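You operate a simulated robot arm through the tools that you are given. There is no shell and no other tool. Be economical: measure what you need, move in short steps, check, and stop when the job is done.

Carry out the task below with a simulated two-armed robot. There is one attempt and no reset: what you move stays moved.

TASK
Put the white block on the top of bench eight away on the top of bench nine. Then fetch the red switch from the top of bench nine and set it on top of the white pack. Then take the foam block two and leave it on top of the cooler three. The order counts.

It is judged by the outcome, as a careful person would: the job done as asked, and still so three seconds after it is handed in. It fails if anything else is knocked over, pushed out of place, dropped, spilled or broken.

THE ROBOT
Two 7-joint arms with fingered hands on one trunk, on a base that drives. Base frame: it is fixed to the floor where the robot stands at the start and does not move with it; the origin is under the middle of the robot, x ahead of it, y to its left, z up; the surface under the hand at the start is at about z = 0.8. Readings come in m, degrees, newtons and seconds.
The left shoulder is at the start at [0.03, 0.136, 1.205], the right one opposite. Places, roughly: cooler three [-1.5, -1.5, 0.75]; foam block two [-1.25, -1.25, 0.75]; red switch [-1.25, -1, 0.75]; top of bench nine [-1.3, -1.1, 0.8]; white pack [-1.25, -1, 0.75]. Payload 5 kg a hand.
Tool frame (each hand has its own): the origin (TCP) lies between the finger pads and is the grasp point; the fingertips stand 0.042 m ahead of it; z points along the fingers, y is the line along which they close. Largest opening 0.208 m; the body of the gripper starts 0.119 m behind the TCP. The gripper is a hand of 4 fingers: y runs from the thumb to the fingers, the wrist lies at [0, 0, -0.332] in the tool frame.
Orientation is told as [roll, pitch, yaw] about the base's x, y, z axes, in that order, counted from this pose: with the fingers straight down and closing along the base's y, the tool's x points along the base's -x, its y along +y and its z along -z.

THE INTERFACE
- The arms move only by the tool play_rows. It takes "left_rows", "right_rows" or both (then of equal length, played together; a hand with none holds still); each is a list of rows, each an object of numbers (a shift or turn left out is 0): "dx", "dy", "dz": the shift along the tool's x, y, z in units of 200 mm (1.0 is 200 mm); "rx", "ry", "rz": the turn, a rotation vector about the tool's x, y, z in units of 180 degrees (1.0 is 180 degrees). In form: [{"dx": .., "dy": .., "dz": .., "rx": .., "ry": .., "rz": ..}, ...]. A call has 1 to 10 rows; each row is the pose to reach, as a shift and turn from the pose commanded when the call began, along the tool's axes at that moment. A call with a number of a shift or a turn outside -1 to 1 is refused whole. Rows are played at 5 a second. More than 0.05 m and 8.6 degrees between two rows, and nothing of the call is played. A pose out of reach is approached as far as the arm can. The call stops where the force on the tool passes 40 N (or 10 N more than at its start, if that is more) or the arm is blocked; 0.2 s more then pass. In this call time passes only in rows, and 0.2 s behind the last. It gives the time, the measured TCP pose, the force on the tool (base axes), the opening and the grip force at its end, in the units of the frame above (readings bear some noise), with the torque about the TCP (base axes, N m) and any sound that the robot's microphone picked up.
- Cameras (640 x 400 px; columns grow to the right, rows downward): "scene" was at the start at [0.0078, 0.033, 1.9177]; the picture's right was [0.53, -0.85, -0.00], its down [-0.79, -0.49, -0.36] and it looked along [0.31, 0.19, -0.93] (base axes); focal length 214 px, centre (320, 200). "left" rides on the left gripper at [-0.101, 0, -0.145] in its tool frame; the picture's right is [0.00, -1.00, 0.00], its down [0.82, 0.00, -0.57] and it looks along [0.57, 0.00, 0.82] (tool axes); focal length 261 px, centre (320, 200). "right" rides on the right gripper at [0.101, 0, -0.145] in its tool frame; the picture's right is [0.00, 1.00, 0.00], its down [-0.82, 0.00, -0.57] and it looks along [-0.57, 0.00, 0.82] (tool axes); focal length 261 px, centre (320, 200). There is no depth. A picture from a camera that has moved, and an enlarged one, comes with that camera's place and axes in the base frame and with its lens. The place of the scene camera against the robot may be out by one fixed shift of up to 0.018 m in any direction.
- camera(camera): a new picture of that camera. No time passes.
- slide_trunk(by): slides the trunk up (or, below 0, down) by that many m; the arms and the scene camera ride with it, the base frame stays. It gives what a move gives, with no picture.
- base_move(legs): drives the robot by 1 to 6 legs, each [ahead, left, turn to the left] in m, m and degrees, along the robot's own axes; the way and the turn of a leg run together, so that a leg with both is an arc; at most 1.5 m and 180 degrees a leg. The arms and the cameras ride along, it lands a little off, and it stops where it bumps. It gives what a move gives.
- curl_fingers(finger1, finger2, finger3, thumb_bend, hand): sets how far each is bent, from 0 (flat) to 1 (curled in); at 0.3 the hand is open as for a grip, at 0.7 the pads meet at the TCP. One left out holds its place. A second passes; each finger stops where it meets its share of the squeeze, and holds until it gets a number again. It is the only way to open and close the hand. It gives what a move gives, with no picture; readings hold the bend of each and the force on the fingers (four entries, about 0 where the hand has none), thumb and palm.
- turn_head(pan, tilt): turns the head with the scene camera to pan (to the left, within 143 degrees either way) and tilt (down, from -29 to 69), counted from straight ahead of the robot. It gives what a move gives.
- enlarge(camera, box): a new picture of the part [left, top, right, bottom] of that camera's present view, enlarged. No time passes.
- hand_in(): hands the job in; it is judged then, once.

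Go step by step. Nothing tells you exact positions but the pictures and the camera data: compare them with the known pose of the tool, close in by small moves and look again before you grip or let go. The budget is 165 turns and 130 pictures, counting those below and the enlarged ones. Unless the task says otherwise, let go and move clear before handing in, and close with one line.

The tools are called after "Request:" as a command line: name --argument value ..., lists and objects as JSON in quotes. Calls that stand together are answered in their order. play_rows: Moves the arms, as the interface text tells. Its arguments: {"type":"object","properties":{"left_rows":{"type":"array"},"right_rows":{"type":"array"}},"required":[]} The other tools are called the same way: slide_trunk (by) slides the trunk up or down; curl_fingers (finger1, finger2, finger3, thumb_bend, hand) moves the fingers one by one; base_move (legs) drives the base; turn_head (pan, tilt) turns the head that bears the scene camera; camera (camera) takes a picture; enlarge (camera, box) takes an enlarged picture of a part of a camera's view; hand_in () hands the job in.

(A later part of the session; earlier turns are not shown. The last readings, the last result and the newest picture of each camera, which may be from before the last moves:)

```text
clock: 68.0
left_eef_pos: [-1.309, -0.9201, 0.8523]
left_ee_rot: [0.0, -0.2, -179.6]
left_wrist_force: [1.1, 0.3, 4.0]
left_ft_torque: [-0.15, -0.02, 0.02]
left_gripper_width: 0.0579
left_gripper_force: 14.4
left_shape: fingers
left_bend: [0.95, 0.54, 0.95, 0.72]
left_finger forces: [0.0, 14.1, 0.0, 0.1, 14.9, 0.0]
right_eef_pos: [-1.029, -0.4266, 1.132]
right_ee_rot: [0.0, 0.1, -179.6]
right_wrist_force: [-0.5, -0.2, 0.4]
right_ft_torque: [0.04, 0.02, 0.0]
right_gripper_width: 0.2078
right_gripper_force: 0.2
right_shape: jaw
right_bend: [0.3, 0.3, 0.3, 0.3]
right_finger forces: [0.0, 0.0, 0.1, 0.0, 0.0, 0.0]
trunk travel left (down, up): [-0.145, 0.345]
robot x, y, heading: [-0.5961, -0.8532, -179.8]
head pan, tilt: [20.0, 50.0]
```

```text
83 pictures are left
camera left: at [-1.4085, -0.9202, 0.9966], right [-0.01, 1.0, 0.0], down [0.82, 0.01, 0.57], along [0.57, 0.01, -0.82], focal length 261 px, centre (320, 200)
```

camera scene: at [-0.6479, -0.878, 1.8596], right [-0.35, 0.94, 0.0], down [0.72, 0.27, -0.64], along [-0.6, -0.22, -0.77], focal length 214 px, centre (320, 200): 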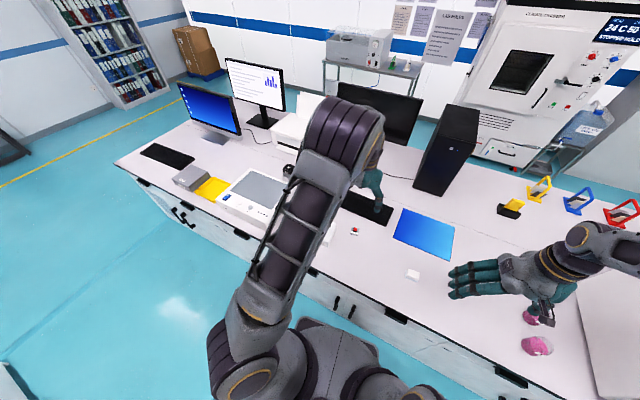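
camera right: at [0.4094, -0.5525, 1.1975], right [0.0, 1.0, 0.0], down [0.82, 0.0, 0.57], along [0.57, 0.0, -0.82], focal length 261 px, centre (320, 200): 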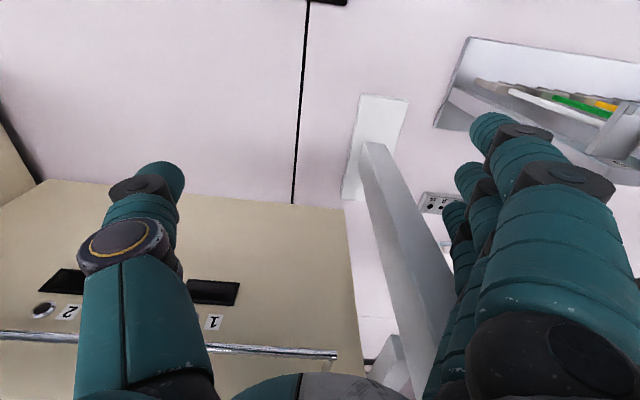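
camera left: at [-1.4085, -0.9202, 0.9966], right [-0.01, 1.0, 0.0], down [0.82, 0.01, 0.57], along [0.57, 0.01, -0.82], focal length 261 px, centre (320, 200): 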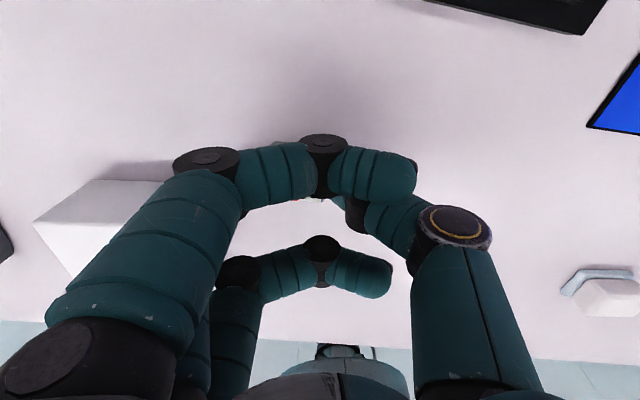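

Gripped at 14 N. I lift straight up above the pack height and uncurl finger 1 to see.

Request:
play_rows --left_rows '[{"dz": -0.05}, {"dz": -0.2}, {"dz": -0.4}, {"dz": -0.6}, {"dz": -0.8}]'

Request:
curl_fingers --hand "left" --finger1 0.3 --finger3 0.3

Request:
camera --camera "left"

```text
clock: 69.2
left_eef_pos: [-1.3078, -0.9182, 1.0121]
left_ee_rot: [0.0, -0.2, -179.5]
left_wrist_force: [1.4, -0.7, -0.6]
left_ft_torque: [0.01, 0.1, 0.01]
left_gripper_width: 0.0577
left_gripper_force: 13.0
left_shape: fingers
left_bend: [0.95, 0.54, 0.95, 0.72]
left_finger forces: [0.1, 12.9, 0.0, 0.0, 13.4, 0.0]
right_eef_pos: [-1.0271, -0.4276, 1.1332]
right_ee_rot: [0.0, 0.0, -179.6]
right_wrist_force: [-0.2, -0.1, 0.4]
right_ft_torque: [0.0, 0.06, -0.03]
right_gripper_width: 0.2078
right_gripper_force: 0.1
right_shape: jaw
right_bend: [0.3, 0.3, 0.3, 0.3]
right_finger forces: [0.0, 0.0, 0.0, 0.0, 0.0, 0.0]
trunk travel left (down, up): [-0.145, 0.345]
robot x, y, heading: [-0.5949, -0.8563, -179.6]
head pan, tilt: [20.0, 50.0]
```

```text
clock: 70.2
left_eef_pos: [-1.3091, -0.9187, 1.0109]
left_ee_rot: [-0.2, -0.2, -179.6]
left_wrist_force: [-0.2, -0.1, -0.7]
left_ft_torque: [0.01, -0.04, 0.0]
left_gripper_width: 0.1205
left_gripper_force: 12.8
left_shape: fingers
left_bend: [0.3, 0.54, 0.3, 0.72]
left_finger forces: [0.0, 12.9, 0.0, 0.0, 13.4, 0.0]
right_eef_pos: [-1.0282, -0.4276, 1.1316]
right_ee_rot: [0.1, 0.0, -179.6]
right_wrist_force: [-0.9, -0.1, 0.0]
right_ft_torque: [-0.04, 0.05, 0.01]
right_gripper_width: 0.208
right_gripper_force: 0.1
right_shape: jaw
right_bend: [0.3, 0.3, 0.3, 0.3]
right_finger forces: [0.0, 0.0, 0.0, 0.0, 0.1, 0.1]
trunk travel left (down, up): [-0.145, 0.345]
robot x, y, heading: [-0.5968, -0.8532, -179.8]
head pan, tilt: [20.0, 50.0]
```

```text
82 pictures are left
camera left: at [-1.4081, -0.9202, 1.1556], right [-0.01, 1.0, 0.0], down [0.82, 0.01, 0.57], along [0.57, 0.01, -0.82], focal length 261 px, centre (320, 200)
```

left: 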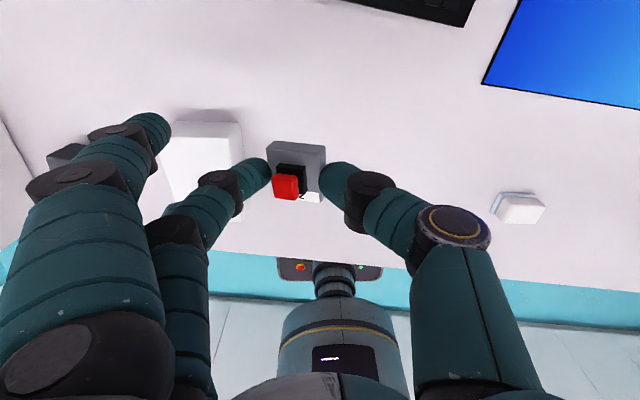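

The switch is held. I zoom to check its tilt.

Request:
enlarge --camera "left" --box '[140, 80, 380, 230]'

Request:
enlarge --camera "scene" --box '[270, 150, 430, 270]'

```text
2.67 times, centred on (260, 155) of left
camera zoom: at [-1.4081, -0.9202, 1.1556], right [-0.01, 1.0, 0.0], down [0.82, 0.01, 0.57], along [0.57, 0.01, -0.82], focal length 695 px, centre (480, 320)
```

zoom: 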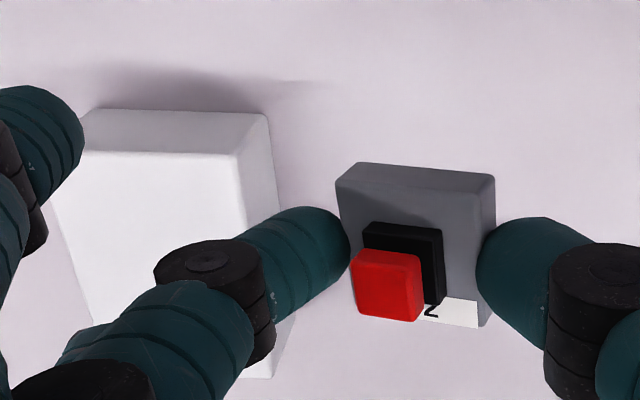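

```text
3.33 times, centred on (350, 210) of scene
camera zoom: at [-0.6483, -0.878, 1.8596], right [-0.35, 0.94, 0.0], down [0.72, 0.27, -0.64], along [-0.6, -0.22, -0.77], focal length 715 px, centre (220, 167)
```

zoom: 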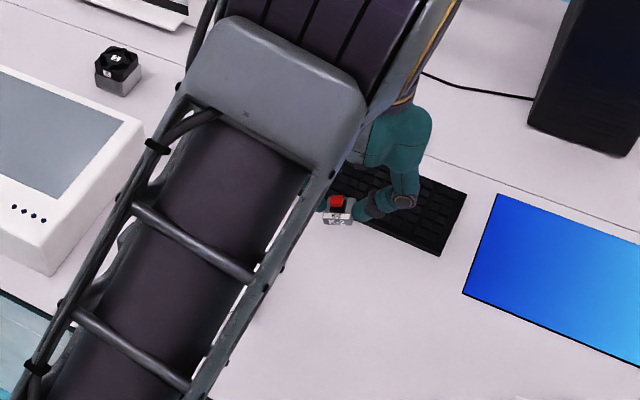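

The switch seems rolled 10–18° toward the fingers. I enlarge the scene view to measure.

Request:
enlarge --camera "scene" --box '[335, 190, 375, 215]'

```text
16.00 times, centred on (355, 202) of scene
camera zoom: at [-0.6483, -0.878, 1.8596], right [-0.35, 0.94, 0.0], down [0.72, 0.27, -0.64], along [-0.6, -0.22, -0.77], focal length 3432 px, centre (-240, 160)
```

zoom: 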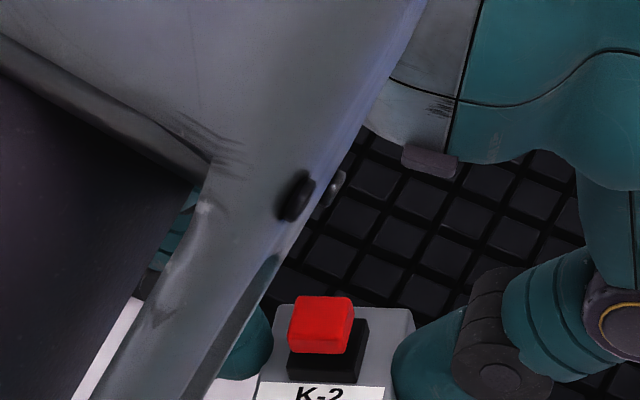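

Tilt is about 17°. I roll the hand −17° to level the switch and move it above the pack centre (-1.24,-1.063, top z≈0.853).

Request:
play_rows --left_rows '[{"dx": 0.1, "dy": 0.15, "rx": -0.03}, {"dx": 0.2, "dy": 0.3, "rx": -0.06}, {"dx": 0.28, "dy": 0.45, "rx": -0.08}, {"dx": 0.335, "dy": 0.585, "rx": -0.094}]'

Request:
camera --camera "left"

Request:
camera --camera "scene"

```text
clock: 71.2
left_eef_pos: [-1.2398, -1.0356, 1.0105]
left_ee_rot: [16.8, -0.2, -179.6]
left_wrist_force: [0.9, 0.5, -0.5]
left_ft_torque: [0.07, -0.03, -0.01]
left_gripper_width: 0.1204
left_gripper_force: 13.0
left_shape: fingers
left_bend: [0.3, 0.54, 0.3, 0.72]
left_finger forces: [0.1, 12.8, 0.1, 0.1, 13.6, 0.0]
right_eef_pos: [-1.0294, -0.4277, 1.1322]
right_ee_rot: [-0.1, 0.1, -179.6]
right_wrist_force: [0.8, -0.3, 0.2]
right_ft_torque: [0.0, 0.01, 0.01]
right_gripper_width: 0.2078
right_gripper_force: 0.1
right_shape: jaw
right_bend: [0.3, 0.3, 0.3, 0.3]
right_finger forces: [0.1, 0.0, 0.0, 0.0, 0.0, 0.0]
trunk travel left (down, up): [-0.145, 0.345]
robot x, y, heading: [-0.5946, -0.8551, -179.3]
head pan, tilt: [20.0, 50.0]
```

```text
78 pictures are left
camera left: at [-1.3404, -0.9949, 1.1497], right [-0.01, 0.96, -0.29], down [0.82, 0.17, 0.54], along [0.57, -0.23, -0.79], focal length 261 px, centre (320, 200)
```

left: 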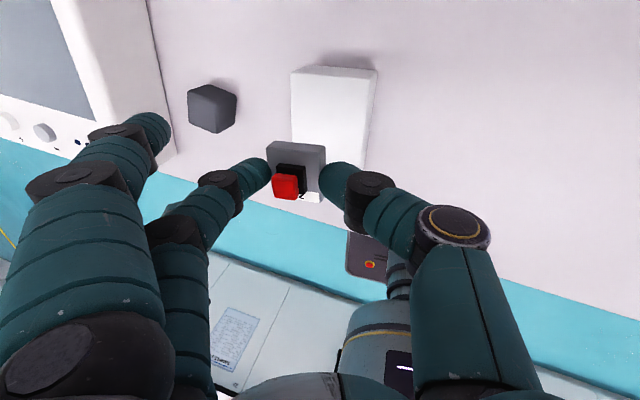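

```text
77 pictures are left
camera scene: at [-0.6481, -0.8783, 1.8596], right [-0.35, 0.94, 0.0], down [0.72, 0.27, -0.64], along [-0.6, -0.22, -0.77], focal length 214 px, centre (320, 200)
```

scene: 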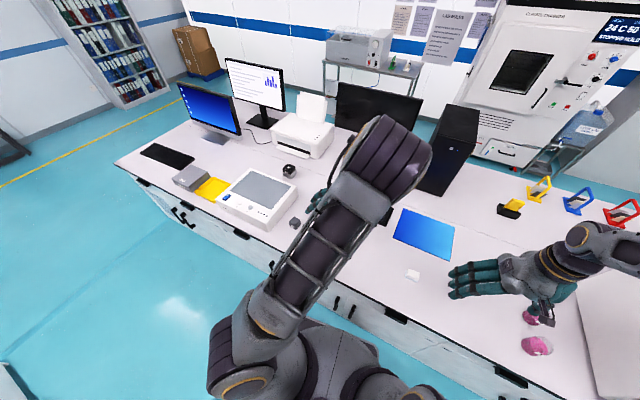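

The switch is over the pack. I lower 0.09 m vertically (in the tilted tool axes).

Request:
play_rows --left_rows '[{"dx": 0.02, "dy": -0.065, "dz": 0.19}, {"dx": 0.03, "dy": -0.1, "dz": 0.335}, {"dx": 0.03, "dy": -0.13, "dz": 0.43}]'

Request:
camera --camera "left"

Request:
enlarge --camera "left" --box '[220, 60, 420, 210]'

```text
clock: 72.0
left_eef_pos: [-1.2345, -1.0348, 0.9213]
left_ee_rot: [16.7, -0.1, -179.6]
left_wrist_force: [-0.8, 0.2, -0.2]
left_ft_torque: [-0.02, -0.05, -0.02]
left_gripper_width: 0.1205
left_gripper_force: 13.4
left_shape: fingers
left_bend: [0.3, 0.54, 0.3, 0.72]
left_finger forces: [0.1, 12.8, 0.0, 0.1, 13.8, 0.0]
right_eef_pos: [-1.0289, -0.4267, 1.1324]
right_ee_rot: [0.0, 0.1, -179.5]
right_wrist_force: [-0.1, -0.3, -0.5]
right_ft_torque: [0.0, -0.06, 0.01]
right_gripper_width: 0.2081
right_gripper_force: 0.0
right_shape: jaw
right_bend: [0.3, 0.3, 0.3, 0.3]
right_finger forces: [0.1, 0.0, 0.0, 0.0, 0.0, 0.0]
trunk travel left (down, up): [-0.145, 0.345]
robot x, y, heading: [-0.5951, -0.8565, -179.5]
head pan, tilt: [20.0, 50.0]
```

```text
76 pictures are left
camera left: at [-1.3353, -0.9946, 1.0593], right [-0.01, 0.96, -0.29], down [0.82, 0.17, 0.54], along [0.57, -0.23, -0.79], focal length 261 px, centre (320, 200)
```

left: 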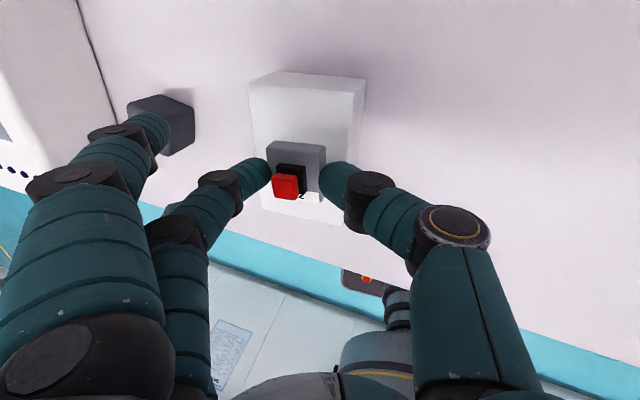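

```text
2.67 times, centred on (320, 135) of left
camera zoom: at [-1.3353, -0.9946, 1.0593], right [-0.01, 0.96, -0.29], down [0.82, 0.17, 0.54], along [0.57, -0.23, -0.79], focal length 695 px, centre (320, 373)
```

zoom: 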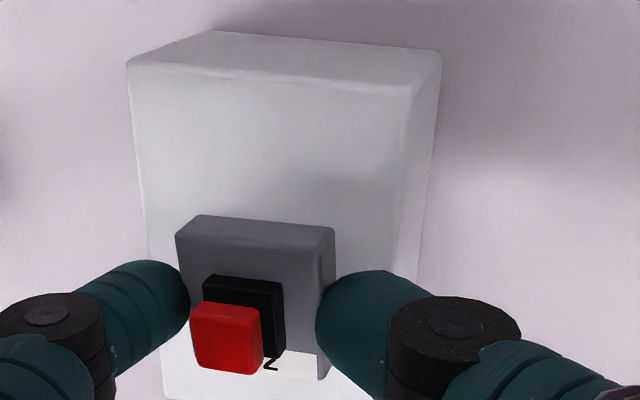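

The switch edges are parallel to the pack, so it's level. I lower further until contact, nudging 8 mm back in x.

Request:
play_rows --left_rows '[{"dx": -0.02, "dy": -0.015, "dz": 0.04}, {"dx": -0.04, "dy": -0.026, "dz": 0.085}, {"dx": -0.04, "dy": -0.03, "dz": 0.1}, {"dx": -0.04, "dy": -0.034, "dz": 0.11}]'

Request:
enlarge --camera "left" --box '[220, 60, 420, 210]'

```text
clock: 73.0
left_eef_pos: [-1.2429, -1.0362, 0.9005]
left_ee_rot: [16.8, -0.3, -179.6]
left_wrist_force: [-1.9, 2.9, 15.6]
left_ft_torque: [0.02, -0.24, 0.03]
left_gripper_width: 0.1158
left_gripper_force: 22.1
left_shape: fingers
left_bend: [0.3, 0.53, 0.3, 0.75]
left_finger forces: [0.0, 15.1, 0.0, 0.0, 30.0, 0.0]
right_eef_pos: [-1.0291, -0.4261, 1.1326]
right_ee_rot: [0.1, 0.1, -179.7]
right_wrist_force: [0.4, -1.0, 0.0]
right_ft_torque: [0.02, 0.06, -0.02]
right_gripper_width: 0.2078
right_gripper_force: 0.1
right_shape: jaw
right_bend: [0.3, 0.3, 0.3, 0.3]
right_finger forces: [0.0, 0.1, 0.0, 0.1, 0.1, 0.0]
trunk travel left (down, up): [-0.145, 0.345]
robot x, y, heading: [-0.5934, -0.8568, -179.4]
head pan, tilt: [20.0, 50.0]
```

```text
2.67 times, centred on (320, 135) of left
camera zoom: at [-1.3428, -0.9938, 1.0386], right [-0.01, 0.96, -0.29], down [0.82, 0.17, 0.54], along [0.57, -0.23, -0.79], focal length 695 px, centre (320, 373)
```

zoom: 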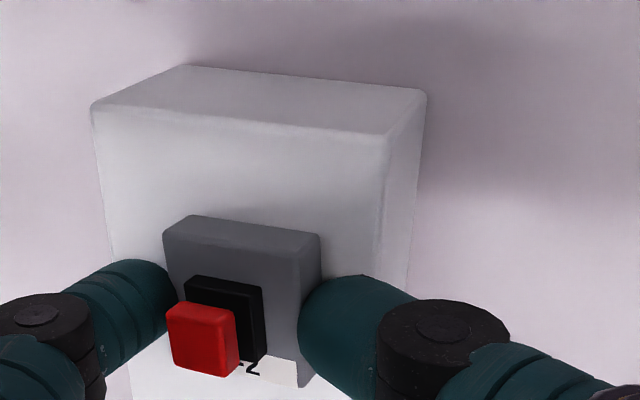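

The thumb tip touches the pack. I raise 3 mm and then open the thumb and finger.

Request:
play_rows --left_rows '[{"dy": 0.005, "dz": -0.016}]'

Request:
enlarge --camera "left" --box '[220, 60, 420, 210]'

```text
clock: 73.4
left_eef_pos: [-1.2425, -1.0368, 0.9013]
left_ee_rot: [16.9, -0.1, -179.6]
left_wrist_force: [-1.1, -0.4, 2.1]
left_ft_torque: [-0.01, 0.05, 0.0]
left_gripper_width: 0.1167
left_gripper_force: 13.9
left_shape: fingers
left_bend: [0.3, 0.53, 0.3, 0.74]
left_finger forces: [0.1, 11.6, 0.0, 0.0, 16.3, 0.1]
right_eef_pos: [-1.0292, -0.4266, 1.1322]
right_ee_rot: [0.0, 0.0, -179.6]
right_wrist_force: [0.1, 0.2, 0.2]
right_ft_torque: [0.0, 0.03, 0.0]
right_gripper_width: 0.2075
right_gripper_force: 0.0
right_shape: jaw
right_bend: [0.3, 0.3, 0.3, 0.3]
right_finger forces: [0.0, 0.1, 0.0, 0.0, 0.1, 0.0]
trunk travel left (down, up): [-0.145, 0.345]
robot x, y, heading: [-0.5967, -0.8518, -179.6]
head pan, tilt: [20.0, 50.0]
```

```text
2.67 times, centred on (320, 135) of left
camera zoom: at [-1.3424, -0.995, 1.0396], right [-0.01, 0.96, -0.29], down [0.82, 0.17, 0.54], along [0.57, -0.23, -0.79], focal length 695 px, centre (320, 373)
```

zoom: 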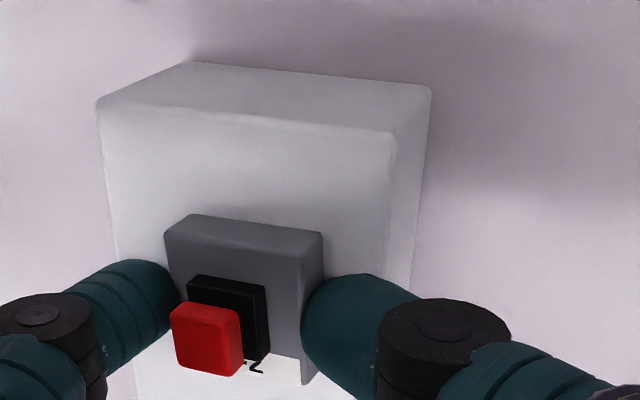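

Nearly unloaded. I open the thumb a bit first.

Request:
curl_fingers --hand "left" --thumb_bend 0.64

Request:
enlarge --camera "left" --box '[220, 60, 420, 210]'

```text
clock: 74.4
left_eef_pos: [-1.2411, -1.036, 0.9035]
left_ee_rot: [16.7, -0.3, -179.6]
left_wrist_force: [-0.2, -5.7, 38.3]
left_ft_torque: [-0.22, -0.13, -0.01]
left_gripper_width: 0.1191
left_gripper_force: 33.1
left_shape: fingers
left_bend: [0.3, 0.54, 0.3, 0.71]
left_finger forces: [0.0, 13.3, 0.1, 0.0, 52.1, 0.1]
right_eef_pos: [-1.0276, -0.4275, 1.1321]
right_ee_rot: [0.0, -0.1, -179.6]
right_wrist_force: [-0.5, -0.3, 0.2]
right_ft_torque: [0.04, 0.0, 0.01]
right_gripper_width: 0.2076
right_gripper_force: 0.0
right_shape: jaw
right_bend: [0.3, 0.3, 0.3, 0.3]
right_finger forces: [0.0, 0.0, 0.1, 0.0, 0.0, 0.0]
trunk travel left (down, up): [-0.145, 0.345]
robot x, y, heading: [-0.5976, -0.8549, -179.4]
head pan, tilt: [20.0, 50.0]
```

```text
2.67 times, centred on (320, 135) of left
camera zoom: at [-1.3418, -0.9946, 1.0421], right [-0.01, 0.96, -0.29], down [0.82, 0.17, 0.54], along [0.57, -0.23, -0.79], focal length 695 px, centre (320, 373)
```

zoom: 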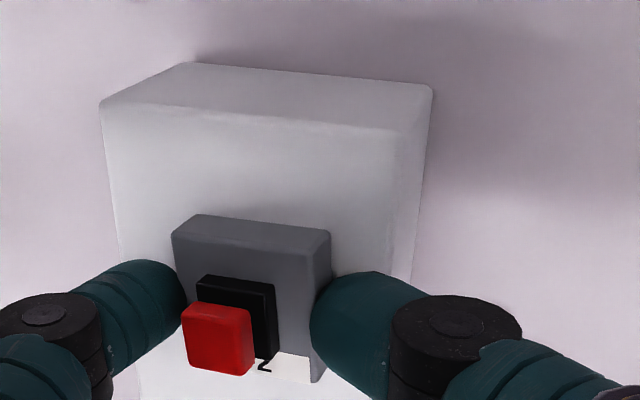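

Opening the thumb presses on the pack. I re-grip with the thumb, lift slightly, and will release with finger 2 instead (it has clearance).

Request:
curl_fingers --hand "left" --thumb_bend 0.75

Request:
play_rows --left_rows '[{"dy": 0.003, "dz": -0.01}]'

Request:
enlarge --camera "left" --box '[220, 60, 420, 210]'

```text
clock: 75.4
left_eef_pos: [-1.2421, -1.036, 0.901]
left_ee_rot: [16.8, -0.2, -179.6]
left_wrist_force: [1.0, 0.8, 1.2]
left_ft_torque: [0.0, -0.01, 0.0]
left_gripper_width: 0.1165
left_gripper_force: 13.5
left_shape: fingers
left_bend: [0.3, 0.53, 0.3, 0.74]
left_finger forces: [0.1, 11.2, 0.0, 0.0, 15.2, 0.1]
right_eef_pos: [-1.0296, -0.4271, 1.1315]
right_ee_rot: [-0.1, 0.1, -179.7]
right_wrist_force: [-0.5, -0.5, -0.3]
right_ft_torque: [0.01, -0.02, 0.02]
right_gripper_width: 0.2079
right_gripper_force: 0.2
right_shape: jaw
right_bend: [0.3, 0.3, 0.3, 0.3]
right_finger forces: [0.1, 0.0, 0.1, 0.0, 0.0, 0.0]
trunk travel left (down, up): [-0.145, 0.345]
robot x, y, heading: [-0.5948, -0.8541, -179.6]
head pan, tilt: [20.0, 50.0]
```

```text
clock: 75.8
left_eef_pos: [-1.2431, -1.0362, 0.9046]
left_ee_rot: [16.9, -0.2, -179.5]
left_wrist_force: [-0.1, 0.1, -0.4]
left_ft_torque: [-0.02, 0.02, -0.01]
left_gripper_width: 0.1172
left_gripper_force: 12.0
left_shape: fingers
left_bend: [0.3, 0.53, 0.3, 0.73]
left_finger forces: [0.0, 10.9, 0.1, 0.0, 12.9, 0.0]
right_eef_pos: [-1.0295, -0.427, 1.1325]
right_ee_rot: [-0.1, 0.0, -179.6]
right_wrist_force: [1.5, 0.5, -0.7]
right_ft_torque: [0.0, 0.02, 0.03]
right_gripper_width: 0.2076
right_gripper_force: 0.1
right_shape: jaw
right_bend: [0.3, 0.3, 0.3, 0.3]
right_finger forces: [0.0, 0.0, 0.1, 0.0, 0.0, 0.0]
trunk travel left (down, up): [-0.145, 0.345]
robot x, y, heading: [-0.5988, -0.8591, -179.8]
head pan, tilt: [20.0, 50.0]
```

```text
2.67 times, centred on (320, 135) of left
camera zoom: at [-1.3429, -0.9944, 1.0423], right [-0.01, 0.96, -0.29], down [0.82, 0.17, 0.54], along [0.57, -0.23, -0.79], focal length 695 px, centre (320, 373)
```

zoom: 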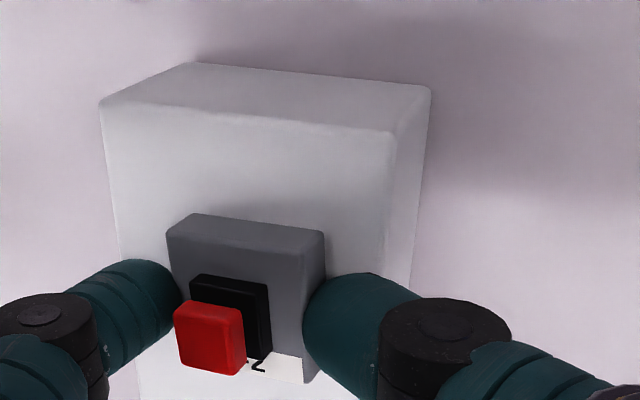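

Now release with finger 2.

Request:
curl_fingers --hand "left" --finger2 0.44 --thumb_bend 0.72

Request:
enlarge --camera "left" --box '[220, 60, 420, 210]'

```text
clock: 76.8
left_eef_pos: [-1.2429, -1.0359, 0.9034]
left_ee_rot: [16.8, -0.2, -179.6]
left_wrist_force: [-0.5, -0.3, 0.3]
left_ft_torque: [-0.02, -0.02, -0.02]
left_gripper_width: 0.1169
left_gripper_force: 0.1
left_shape: fingers
left_bend: [0.3, 0.44, 0.3, 0.72]
left_finger forces: [0.0, 0.0, 0.0, 0.1, 0.0, 0.0]
right_eef_pos: [-1.0283, -0.4263, 1.1309]
right_ee_rot: [0.0, 0.0, -179.7]
right_wrist_force: [-0.2, 0.0, -0.1]
right_ft_torque: [0.01, -0.03, -0.01]
right_gripper_width: 0.208
right_gripper_force: 0.1
right_shape: jaw
right_bend: [0.3, 0.3, 0.3, 0.3]
right_finger forces: [0.1, 0.0, 0.0, 0.1, 0.1, 0.1]
trunk travel left (down, up): [-0.145, 0.345]
robot x, y, heading: [-0.5955, -0.8556, -179.5]
head pan, tilt: [20.0, 50.0]
```

```text
2.67 times, centred on (320, 135) of left
camera zoom: at [-1.3429, -0.9945, 1.0423], right [-0.01, 0.96, -0.29], down [0.82, 0.17, 0.54], along [0.57, -0.23, -0.79], focal length 695 px, centre (320, 373)
```

zoom: 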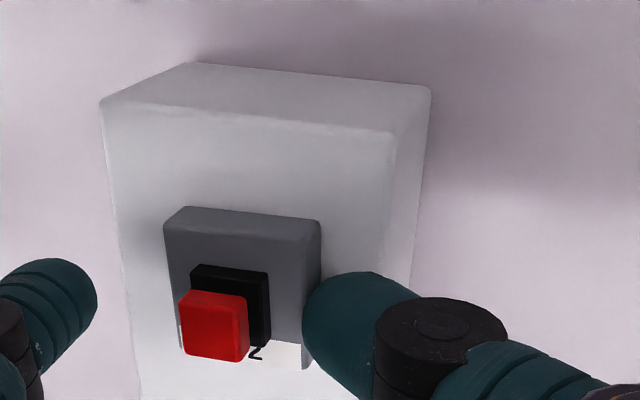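

The switch lies flat on the pack. I withdraw along the tool axis (up and away).

Request:
play_rows --left_rows '[{"dz": -0.08}, {"dz": -0.2}, {"dz": -0.4}, {"dz": -0.6}, {"dz": -0.8, "rx": 0.045}, {"dz": -0.9, "rx": 0.09}]'

Request:
curl_fingers --hand "left" --finger2 0.3 --thumb_bend 0.3

Request:
camera --camera "left"

```text
clock: 78.2
left_eef_pos: [-1.2422, -0.9842, 1.0748]
left_ee_rot: [0.5, -0.1, -179.7]
left_wrist_force: [-0.1, 0.4, 1.4]
left_ft_torque: [-0.04, 0.01, -0.03]
left_gripper_width: 0.1167
left_gripper_force: 0.1
left_shape: fingers
left_bend: [0.3, 0.44, 0.3, 0.72]
left_finger forces: [0.0, 0.0, 0.0, 0.0, 0.1, 0.0]
right_eef_pos: [-1.0289, -0.4277, 1.1333]
right_ee_rot: [0.1, 0.0, -179.5]
right_wrist_force: [-0.1, -0.9, 0.7]
right_ft_torque: [0.09, 0.0, -0.03]
right_gripper_width: 0.2077
right_gripper_force: 0.0
right_shape: jaw
right_bend: [0.3, 0.3, 0.3, 0.3]
right_finger forces: [0.1, 0.1, 0.0, 0.0, 0.0, 0.0]
trunk travel left (down, up): [-0.145, 0.345]
robot x, y, heading: [-0.5957, -0.8533, -179.6]
head pan, tilt: [20.0, 50.0]
```

```text
clock: 79.2
left_eef_pos: [-1.2414, -0.9829, 1.0754]
left_ee_rot: [0.6, -0.2, -179.6]
left_wrist_force: [0.3, -0.7, -0.4]
left_ft_torque: [-0.05, -0.03, 0.01]
left_gripper_width: 0.2235
left_gripper_force: 0.1
left_shape: fingers
left_bend: [0.3, 0.3, 0.3, 0.3]
left_finger forces: [0.0, 0.0, 0.0, 0.0, 0.0, 0.0]
right_eef_pos: [-1.0289, -0.4263, 1.132]
right_ee_rot: [0.0, 0.1, -179.7]
right_wrist_force: [-0.1, 1.2, 0.5]
right_ft_torque: [-0.05, 0.01, 0.0]
right_gripper_width: 0.2079
right_gripper_force: 0.1
right_shape: jaw
right_bend: [0.3, 0.3, 0.3, 0.3]
right_finger forces: [0.1, 0.0, 0.1, 0.0, 0.0, 0.1]
trunk travel left (down, up): [-0.145, 0.345]
robot x, y, heading: [-0.5946, -0.8543, -179.5]
head pan, tilt: [20.0, 50.0]
```

```text
69 pictures are left
camera left: at [-1.3427, -0.9828, 1.2204], right [-0.01, 1.0, -0.01], down [0.82, 0.02, 0.57], along [0.57, 0.0, -0.82], focal length 261 px, centre (320, 200)
```

left: 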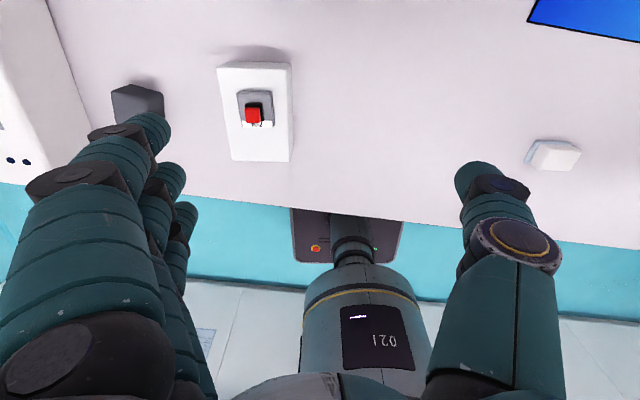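

The switch rests flat and centred on the pack, and the white block is in place. I raise the hand and drive left and slightly forward to the foam block and cooler.

Request:
play_rows --left_rows '[{"dz": -0.2}, {"dz": -0.35}]'

Request:
base_move --legs '[[0, 0.35, 0], [0.1, 0, 0]]'

Request:
turn_head --pan 0 --tilt 50

Request:
camera --camera "left"

Request:
camera --camera "scene"

```text
clock: 79.8
left_eef_pos: [-1.2402, -0.9823, 1.1463]
left_ee_rot: [0.6, -0.1, -179.6]
left_wrist_force: [0.6, 0.2, -0.5]
left_ft_torque: [0.0, -0.04, -0.02]
left_gripper_width: 0.2236
left_gripper_force: 0.0
left_shape: fingers
left_bend: [0.3, 0.3, 0.3, 0.3]
left_finger forces: [0.1, 0.1, 0.0, 0.0, 0.1, 0.0]
right_eef_pos: [-1.029, -0.4265, 1.1319]
right_ee_rot: [0.1, 0.1, -179.6]
right_wrist_force: [-0.3, 0.0, -0.4]
right_ft_torque: [-0.01, 0.0, 0.0]
right_gripper_width: 0.2077
right_gripper_force: 0.0
right_shape: jaw
right_bend: [0.3, 0.3, 0.3, 0.3]
right_finger forces: [0.0, 0.0, 0.0, 0.0, 0.0, 0.0]
trunk travel left (down, up): [-0.145, 0.345]
robot x, y, heading: [-0.5981, -0.8596, -179.7]
head pan, tilt: [20.0, 50.0]
```

```text
clock: 82.8
left_eef_pos: [-1.342, -1.3294, 1.1457]
left_ee_rot: [0.7, -0.1, -179.7]
left_wrist_force: [-1.1, -0.1, -0.5]
left_ft_torque: [-0.04, -0.15, -0.02]
left_gripper_width: 0.2236
left_gripper_force: 0.0
left_shape: fingers
left_bend: [0.3, 0.3, 0.3, 0.3]
left_finger forces: [0.1, 0.0, 0.0, 0.0, 0.0, 0.0]
right_eef_pos: [-1.1289, -0.7748, 1.1309]
right_ee_rot: [0.0, 0.2, -179.7]
right_wrist_force: [-1.3, -0.6, -0.7]
right_ft_torque: [-0.01, -0.14, -0.03]
right_gripper_width: 0.2082
right_gripper_force: 0.0
right_shape: jaw
right_bend: [0.3, 0.3, 0.3, 0.3]
right_finger forces: [0.0, 0.0, 0.0, 0.1, 0.1, 0.1]
trunk travel left (down, up): [-0.145, 0.345]
robot x, y, heading: [-0.6944, -1.2016, -179.7]
head pan, tilt: [20.0, 50.0]
```

```text
clock: 83.6
left_eef_pos: [-1.3391, -1.3291, 1.1468]
left_ee_rot: [0.5, -0.2, -179.7]
left_wrist_force: [-0.2, -0.1, -0.1]
left_ft_torque: [0.02, 0.0, -0.01]
left_gripper_width: 0.2237
left_gripper_force: 0.0
left_shape: fingers
left_bend: [0.3, 0.3, 0.3, 0.3]
left_finger forces: [0.0, 0.0, 0.1, 0.1, 0.1, 0.0]
right_eef_pos: [-1.1259, -0.7732, 1.132]
right_ee_rot: [0.0, 0.0, -179.7]
right_wrist_force: [-0.8, -0.1, 0.5]
right_ft_torque: [0.01, -0.02, -0.04]
right_gripper_width: 0.2078
right_gripper_force: 0.0
right_shape: jaw
right_bend: [0.3, 0.3, 0.3, 0.3]
right_finger forces: [0.0, 0.0, 0.1, 0.0, 0.0, 0.0]
trunk travel left (down, up): [-0.145, 0.345]
robot x, y, heading: [-0.6922, -1.206, -179.9]
head pan, tilt: [0.0, 50.0]
```

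```text
68 pictures are left
camera left: at [-1.4394, -1.3275, 1.2909], right [-0.01, 1.0, -0.01], down [0.82, 0.01, 0.57], along [0.57, 0.0, -0.82], focal length 261 px, centre (320, 200)
```

left: 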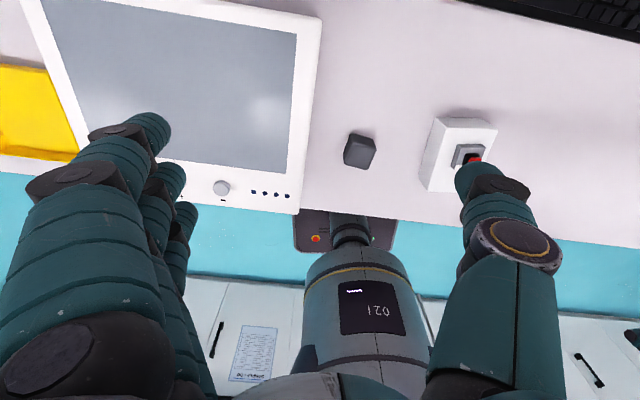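

```text
67 pictures are left
camera scene: at [-0.7508, -1.1995, 1.8597], right [-0.01, 1.0, 0.0], down [0.77, 0.0, -0.64], along [-0.64, 0.0, -0.77], focal length 214 px, centre (320, 200)
```

scene: 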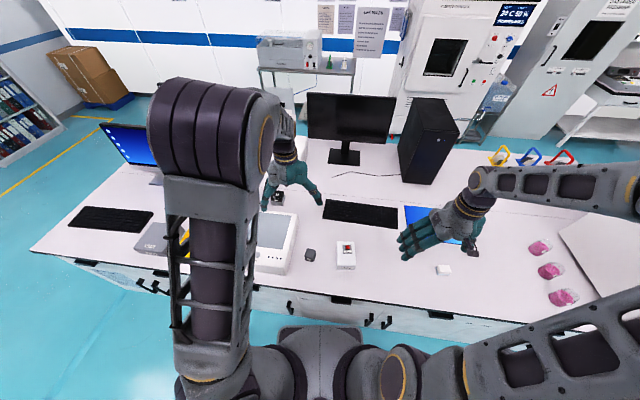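

The foam cube is at about (-1.243,-1.252), between the instrument (edge y≈-1.36) and the pack. I pre-close to 0.5 and move above it.

Request:
play_rows --left_rows '[{"dx": 0.16, "dy": -0.13}, {"dx": 0.32, "dy": -0.26}, {"dx": 0.48, "dy": -0.385}, {"dx": 0.48, "dy": -0.385, "dz": 0.2}, {"dx": 0.48, "dy": -0.385, "dz": 0.4}]'

Request:
curl_fingers --hand "left" --finger1 0.5 --finger2 0.5 --finger3 0.5 --thumb_bend 0.5

Request:
camera --camera "left"

Request:
enlarge --camera "left" --box '[200, 60, 440, 210]'

Request:
enlarge --camera "scene" --box '[260, 170, 380, 270]'

```text
clock: 84.8
left_eef_pos: [-1.2451, -1.251, 1.0648]
left_ee_rot: [0.6, -0.2, -179.6]
left_wrist_force: [-0.1, 0.6, 0.4]
left_ft_torque: [-0.08, -0.01, 0.01]
left_gripper_width: 0.224
left_gripper_force: 0.0
left_shape: fingers
left_bend: [0.3, 0.3, 0.3, 0.3]
left_finger forces: [0.1, 0.0, 0.0, 0.1, 0.0, 0.0]
right_eef_pos: [-1.1269, -0.7725, 1.1312]
right_ee_rot: [-0.1, 0.0, -179.6]
right_wrist_force: [0.4, 0.1, -0.4]
right_ft_torque: [-0.04, 0.04, -0.03]
right_gripper_width: 0.2078
right_gripper_force: 0.0
right_shape: jaw
right_bend: [0.3, 0.3, 0.3, 0.3]
right_finger forces: [0.0, 0.1, 0.0, 0.0, 0.0, 0.1]
trunk travel left (down, up): [-0.145, 0.345]
robot x, y, heading: [-0.692, -1.2009, -179.8]
head pan, tilt: [0.0, 50.0]
```

```text
clock: 85.8
left_eef_pos: [-1.2436, -1.2515, 1.0649]
left_ee_rot: [0.6, -0.3, -179.7]
left_wrist_force: [0.2, 0.0, -1.1]
left_ft_torque: [-0.02, 0.02, -0.01]
left_gripper_width: 0.1217
left_gripper_force: 0.1
left_shape: fingers
left_bend: [0.5, 0.5, 0.5, 0.5]
left_finger forces: [0.1, 0.0, 0.1, 0.1, 0.1, 0.1]
right_eef_pos: [-1.1269, -0.7735, 1.1323]
right_ee_rot: [0.0, 0.0, -179.6]
right_wrist_force: [0.1, -0.1, 0.7]
right_ft_torque: [0.04, 0.01, -0.01]
right_gripper_width: 0.2079
right_gripper_force: 0.1
right_shape: jaw
right_bend: [0.3, 0.3, 0.3, 0.3]
right_finger forces: [0.0, 0.1, 0.0, 0.0, 0.1, 0.0]
trunk travel left (down, up): [-0.145, 0.345]
robot x, y, heading: [-0.6932, -1.2026, -179.7]
head pan, tilt: [0.0, 50.0]
```

```text
66 pictures are left
camera left: at [-1.3441, -1.2505, 1.2096], right [-0.01, 1.0, -0.01], down [0.82, 0.01, 0.57], along [0.57, 0.0, -0.82], focal length 261 px, centre (320, 200)
```

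left: 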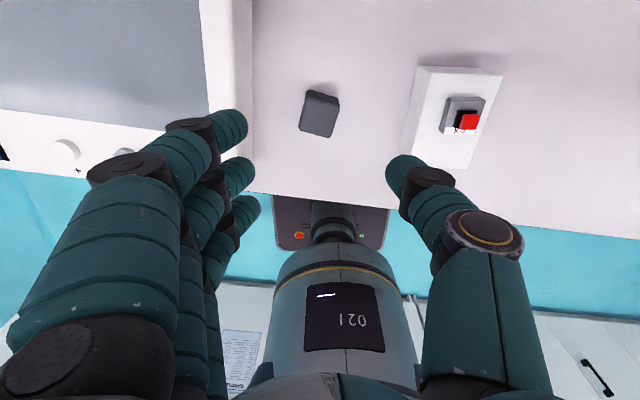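

```text
2.67 times, centred on (320, 135) of left
camera zoom: at [-1.3441, -1.2505, 1.2096], right [-0.01, 1.0, -0.01], down [0.82, 0.01, 0.57], along [0.57, 0.0, -0.82], focal length 695 px, centre (320, 373)
```

zoom: 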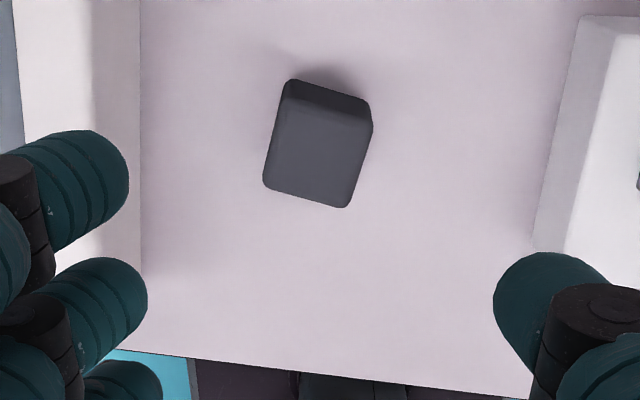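

```text
4.00 times, centred on (320, 220) of scene
camera zoom: at [-0.7511, -1.1994, 1.8596], right [-0.01, 1.0, 0.0], down [0.77, 0.0, -0.64], along [-0.64, 0.0, -0.77], focal length 858 px, centre (320, 120)
```

zoom: 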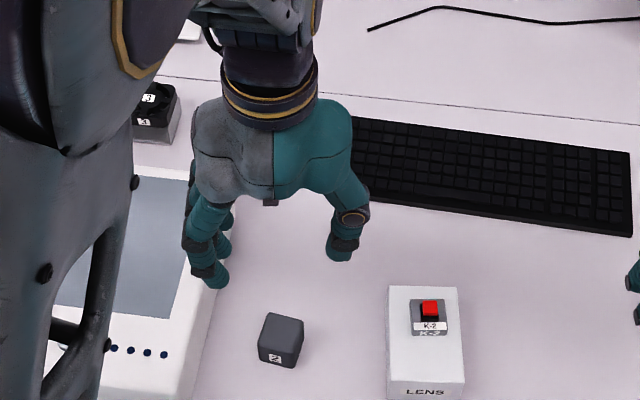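

Foam block labelled 2 and cooler labelled 3 are confirmed. The cube is yawed about −16°; I align the hand and lower partway.

Request:
play_rows --left_rows '[{"dx": 0.03, "dy": 0.005, "dz": 0.1, "rz": 0.03}, {"dx": 0.06, "dy": 0.012, "dz": 0.25, "rz": 0.06}, {"dx": 0.06, "dy": 0.012, "dz": 0.45, "rz": 0.089}, {"dx": 0.06, "dy": 0.012, "dz": 0.65, "rz": 0.089}]'

Request:
camera --camera "left"

Request:
enlarge --camera "scene" --box '[260, 170, 380, 270]'

```text
clock: 86.8
left_eef_pos: [-1.233, -1.2556, 0.9349]
left_ee_rot: [0.6, 0.0, 164.3]
left_wrist_force: [-1.0, 0.1, 0.3]
left_ft_torque: [-0.04, -0.1, 0.0]
left_gripper_width: 0.1213
left_gripper_force: 0.0
left_shape: fingers
left_bend: [0.5, 0.5, 0.5, 0.5]
left_finger forces: [0.1, 0.0, 0.0, 0.1, 0.0, 0.1]
right_eef_pos: [-1.1276, -0.7751, 1.1317]
right_ee_rot: [0.0, 0.1, -179.7]
right_wrist_force: [-0.7, -0.3, -0.1]
right_ft_torque: [-0.01, -0.05, 0.03]
right_gripper_width: 0.2079
right_gripper_force: 0.0
right_shape: jaw
right_bend: [0.3, 0.3, 0.3, 0.3]
right_finger forces: [0.1, 0.0, 0.0, 0.0, 0.0, 0.0]
trunk travel left (down, up): [-0.145, 0.345]
robot x, y, heading: [-0.695, -1.1987, -179.7]
head pan, tilt: [0.0, 50.0]
```

```text
63 pictures are left
camera left: at [-1.3298, -1.2264, 1.0789], right [0.27, 0.96, -0.01], down [0.79, -0.21, 0.57], along [0.55, -0.16, -0.82], focal length 261 px, centre (320, 200)
```

left: 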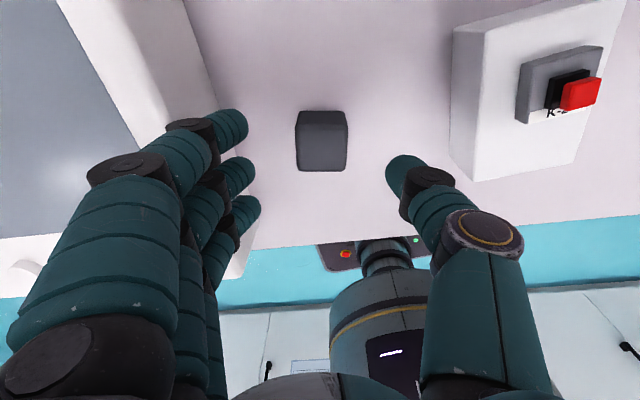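

```text
4.00 times, centred on (320, 220) of scene
camera zoom: at [-0.7525, -1.1989, 1.8595], right [-0.01, 1.0, 0.0], down [0.77, 0.0, -0.64], along [-0.64, 0.0, -0.77], focal length 858 px, centre (320, 120)
```

zoom: 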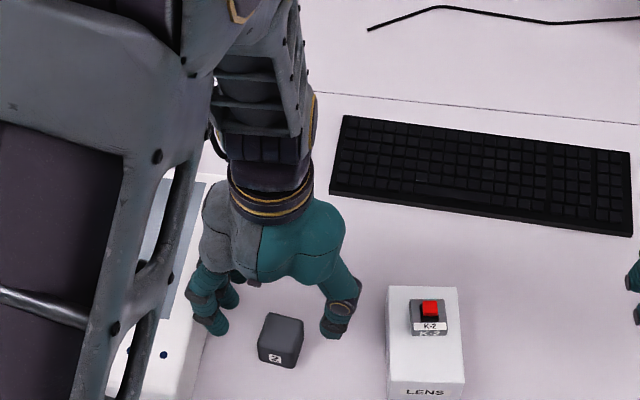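

Aligned with the cube. To keep clear of the instrument wall I narrow to 0.54, shift 5 mm toward the pack side, and lower to grip height.

Request:
curl_fingers --hand "left" --finger1 0.53 --finger2 0.53 --finger3 0.53 --thumb_bend 0.5

Request:
play_rows --left_rows '[{"dy": -0.02, "dz": 0.1}, {"dy": -0.02, "dz": 0.2}, {"dy": -0.02, "dz": 0.28}, {"dy": -0.02, "dz": 0.34}]'

Request:
camera --camera "left"

```text
clock: 87.8
left_eef_pos: [-1.2322, -1.2554, 0.9351]
left_ee_rot: [0.5, 0.0, 164.3]
left_wrist_force: [0.3, 0.4, 0.6]
left_ft_torque: [0.02, 0.0, 0.03]
left_gripper_width: 0.1142
left_gripper_force: 0.0
left_shape: fingers
left_bend: [0.53, 0.53, 0.53, 0.5]
left_finger forces: [0.0, 0.1, 0.0, 0.0, 0.0, 0.0]
right_eef_pos: [-1.1255, -0.7745, 1.1323]
right_ee_rot: [0.1, 0.0, -179.7]
right_wrist_force: [0.1, 0.1, -0.2]
right_ft_torque: [-0.04, 0.0, -0.01]
right_gripper_width: 0.2076
right_gripper_force: 0.1
right_shape: jaw
right_bend: [0.3, 0.3, 0.3, 0.3]
right_finger forces: [0.0, 0.0, 0.0, 0.1, 0.0, 0.0]
trunk travel left (down, up): [-0.145, 0.345]
robot x, y, heading: [-0.6932, -1.1999, -179.7]
head pan, tilt: [0.0, 50.0]
```

```text
clock: 88.8
left_eef_pos: [-1.2324, -1.2515, 0.8673]
left_ee_rot: [0.5, 0.0, 164.3]
left_wrist_force: [-0.3, 0.4, 0.6]
left_ft_torque: [0.0, 0.01, 0.03]
left_gripper_width: 0.1139
left_gripper_force: 0.0
left_shape: fingers
left_bend: [0.53, 0.53, 0.53, 0.5]
left_finger forces: [0.0, 0.0, 0.1, 0.1, 0.1, 0.0]
right_eef_pos: [-1.1265, -0.7737, 1.1323]
right_ee_rot: [-0.1, 0.1, -179.7]
right_wrist_force: [-0.2, 0.2, 0.8]
right_ft_torque: [0.03, -0.03, -0.04]
right_gripper_width: 0.208
right_gripper_force: 0.0
right_shape: jaw
right_bend: [0.3, 0.3, 0.3, 0.3]
right_finger forces: [0.1, 0.1, 0.1, 0.0, 0.1, 0.1]
trunk travel left (down, up): [-0.145, 0.345]
robot x, y, heading: [-0.6915, -1.2019, -179.6]
head pan, tilt: [0.0, 50.0]
```

```text
61 pictures are left
camera left: at [-1.3288, -1.2229, 1.011], right [0.27, 0.96, -0.01], down [0.79, -0.21, 0.57], along [0.55, -0.16, -0.82], focal length 261 px, centre (320, 200)
```

left: 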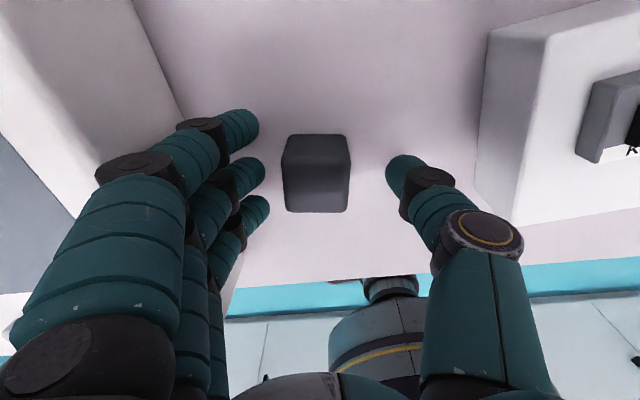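

Tips bracket the cube. I set the thumb near contact, then close finger 2 against it for an even grip.

Request:
curl_fingers --hand "left" --finger2 0.58 --thumb_bend 0.6

Request:
curl_fingers --hand "left" --finger2 0.75 --thumb_bend 0.63

Request:
camera --camera "left"

```text
clock: 89.8
left_eef_pos: [-1.2316, -1.2513, 0.8669]
left_ee_rot: [0.6, 0.0, 164.3]
left_wrist_force: [-0.1, -0.2, -0.7]
left_ft_torque: [-0.01, 0.02, 0.01]
left_gripper_width: 0.0888
left_gripper_force: 0.1
left_shape: fingers
left_bend: [0.53, 0.57, 0.53, 0.6]
left_finger forces: [0.0, 0.0, 0.0, 0.0, 0.1, 0.0]
right_eef_pos: [-1.1256, -0.7748, 1.1334]
right_ee_rot: [0.1, 0.0, -179.7]
right_wrist_force: [-0.7, 0.2, -0.3]
right_ft_torque: [0.03, 0.03, 0.0]
right_gripper_width: 0.2078
right_gripper_force: 0.0
right_shape: jaw
right_bend: [0.3, 0.3, 0.3, 0.3]
right_finger forces: [0.0, 0.1, 0.0, 0.1, 0.1, 0.0]
trunk travel left (down, up): [-0.145, 0.345]
robot x, y, heading: [-0.6946, -1.2022, -179.8]
head pan, tilt: [0.0, 50.0]
```

```text
clock: 90.8
left_eef_pos: [-1.2331, -1.2518, 0.8682]
left_ee_rot: [0.6, 0.0, 164.3]
left_wrist_force: [-0.2, -1.2, 1.4]
left_ft_torque: [0.01, 0.01, 0.03]
left_gripper_width: 0.087
left_gripper_force: 7.3
left_shape: fingers
left_bend: [0.53, 0.61, 0.53, 0.62]
left_finger forces: [0.1, 7.8, 0.0, 0.0, 6.9, 0.0]
right_eef_pos: [-1.1273, -0.7733, 1.1318]
right_ee_rot: [0.0, 0.0, -179.6]
right_wrist_force: [1.3, 0.3, -0.2]
right_ft_torque: [0.02, 0.02, -0.01]
right_gripper_width: 0.2078
right_gripper_force: 0.1
right_shape: jaw
right_bend: [0.3, 0.3, 0.3, 0.3]
right_finger forces: [0.0, 0.1, 0.0, 0.0, 0.1, 0.0]
trunk travel left (down, up): [-0.145, 0.345]
robot x, y, heading: [-0.6947, -1.1998, -179.6]
head pan, tilt: [0.0, 50.0]
```

```text
60 pictures are left
camera left: at [-1.3285, -1.2229, 1.0112], right [0.27, 0.96, -0.01], down [0.79, -0.21, 0.57], along [0.55, -0.16, -0.82], focal length 261 px, centre (320, 200)
```

left: 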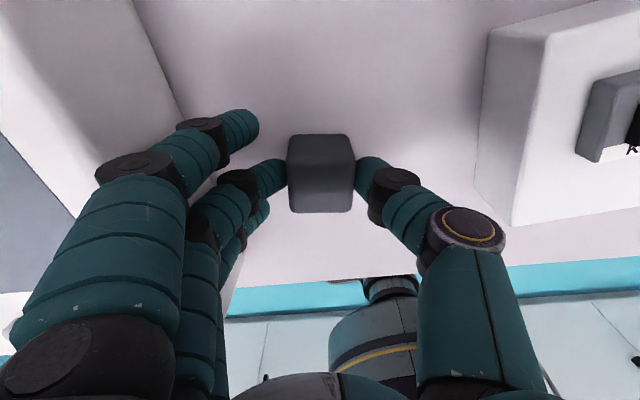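

An even 7 N grip. I lift 0.2 m.

Request:
play_rows --left_rows '[{"dz": -0.08}, {"dz": -0.2}, {"dz": -0.4}, {"dz": -0.6}, {"dz": -0.8}, {"dz": -1.0}]'

Request:
camera --camera "left"

Request:
camera --camera "scene"

```text
clock: 92.2
left_eef_pos: [-1.2303, -1.2506, 1.0682]
left_ee_rot: [0.6, -0.1, 164.2]
left_wrist_force: [0.4, -0.8, 0.2]
left_ft_torque: [0.01, 0.04, 0.01]
left_gripper_width: 0.0875
left_gripper_force: 6.7
left_shape: fingers
left_bend: [0.53, 0.61, 0.53, 0.62]
left_finger forces: [0.1, 7.2, 0.1, 0.0, 7.1, 0.0]
right_eef_pos: [-1.1259, -0.7731, 1.1317]
right_ee_rot: [0.0, 0.0, -179.7]
right_wrist_force: [0.2, -0.4, 0.0]
right_ft_torque: [-0.01, 0.05, 0.04]
right_gripper_width: 0.208
right_gripper_force: 0.1
right_shape: jaw
right_bend: [0.3, 0.3, 0.3, 0.3]
right_finger forces: [0.0, 0.0, 0.0, 0.0, 0.0, 0.1]
trunk travel left (down, up): [-0.145, 0.345]
robot x, y, heading: [-0.6948, -1.2013, -179.6]
head pan, tilt: [0.0, 50.0]
```

```text
59 pictures are left
camera left: at [-1.3264, -1.2217, 1.2121], right [0.27, 0.96, -0.01], down [0.79, -0.21, 0.57], along [0.55, -0.16, -0.82], focal length 261 px, centre (320, 200)
```

left: 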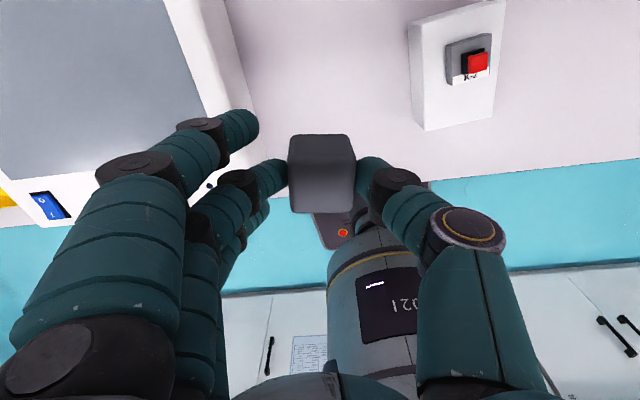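

```text
58 pictures are left
camera scene: at [-0.7502, -1.1998, 1.8597], right [-0.01, 1.0, 0.0], down [0.77, 0.0, -0.64], along [-0.64, 0.0, -0.77], focal length 214 px, centre (320, 200)
```

scene: 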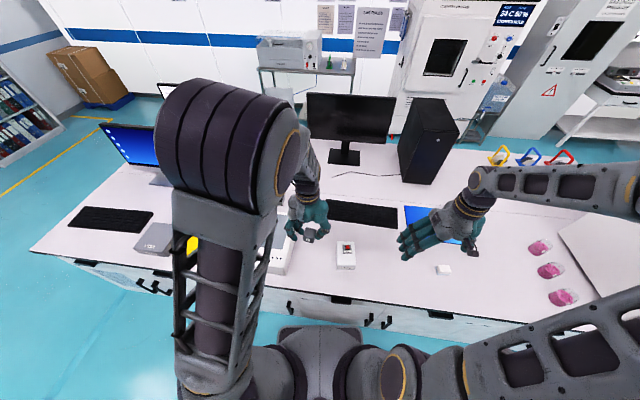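

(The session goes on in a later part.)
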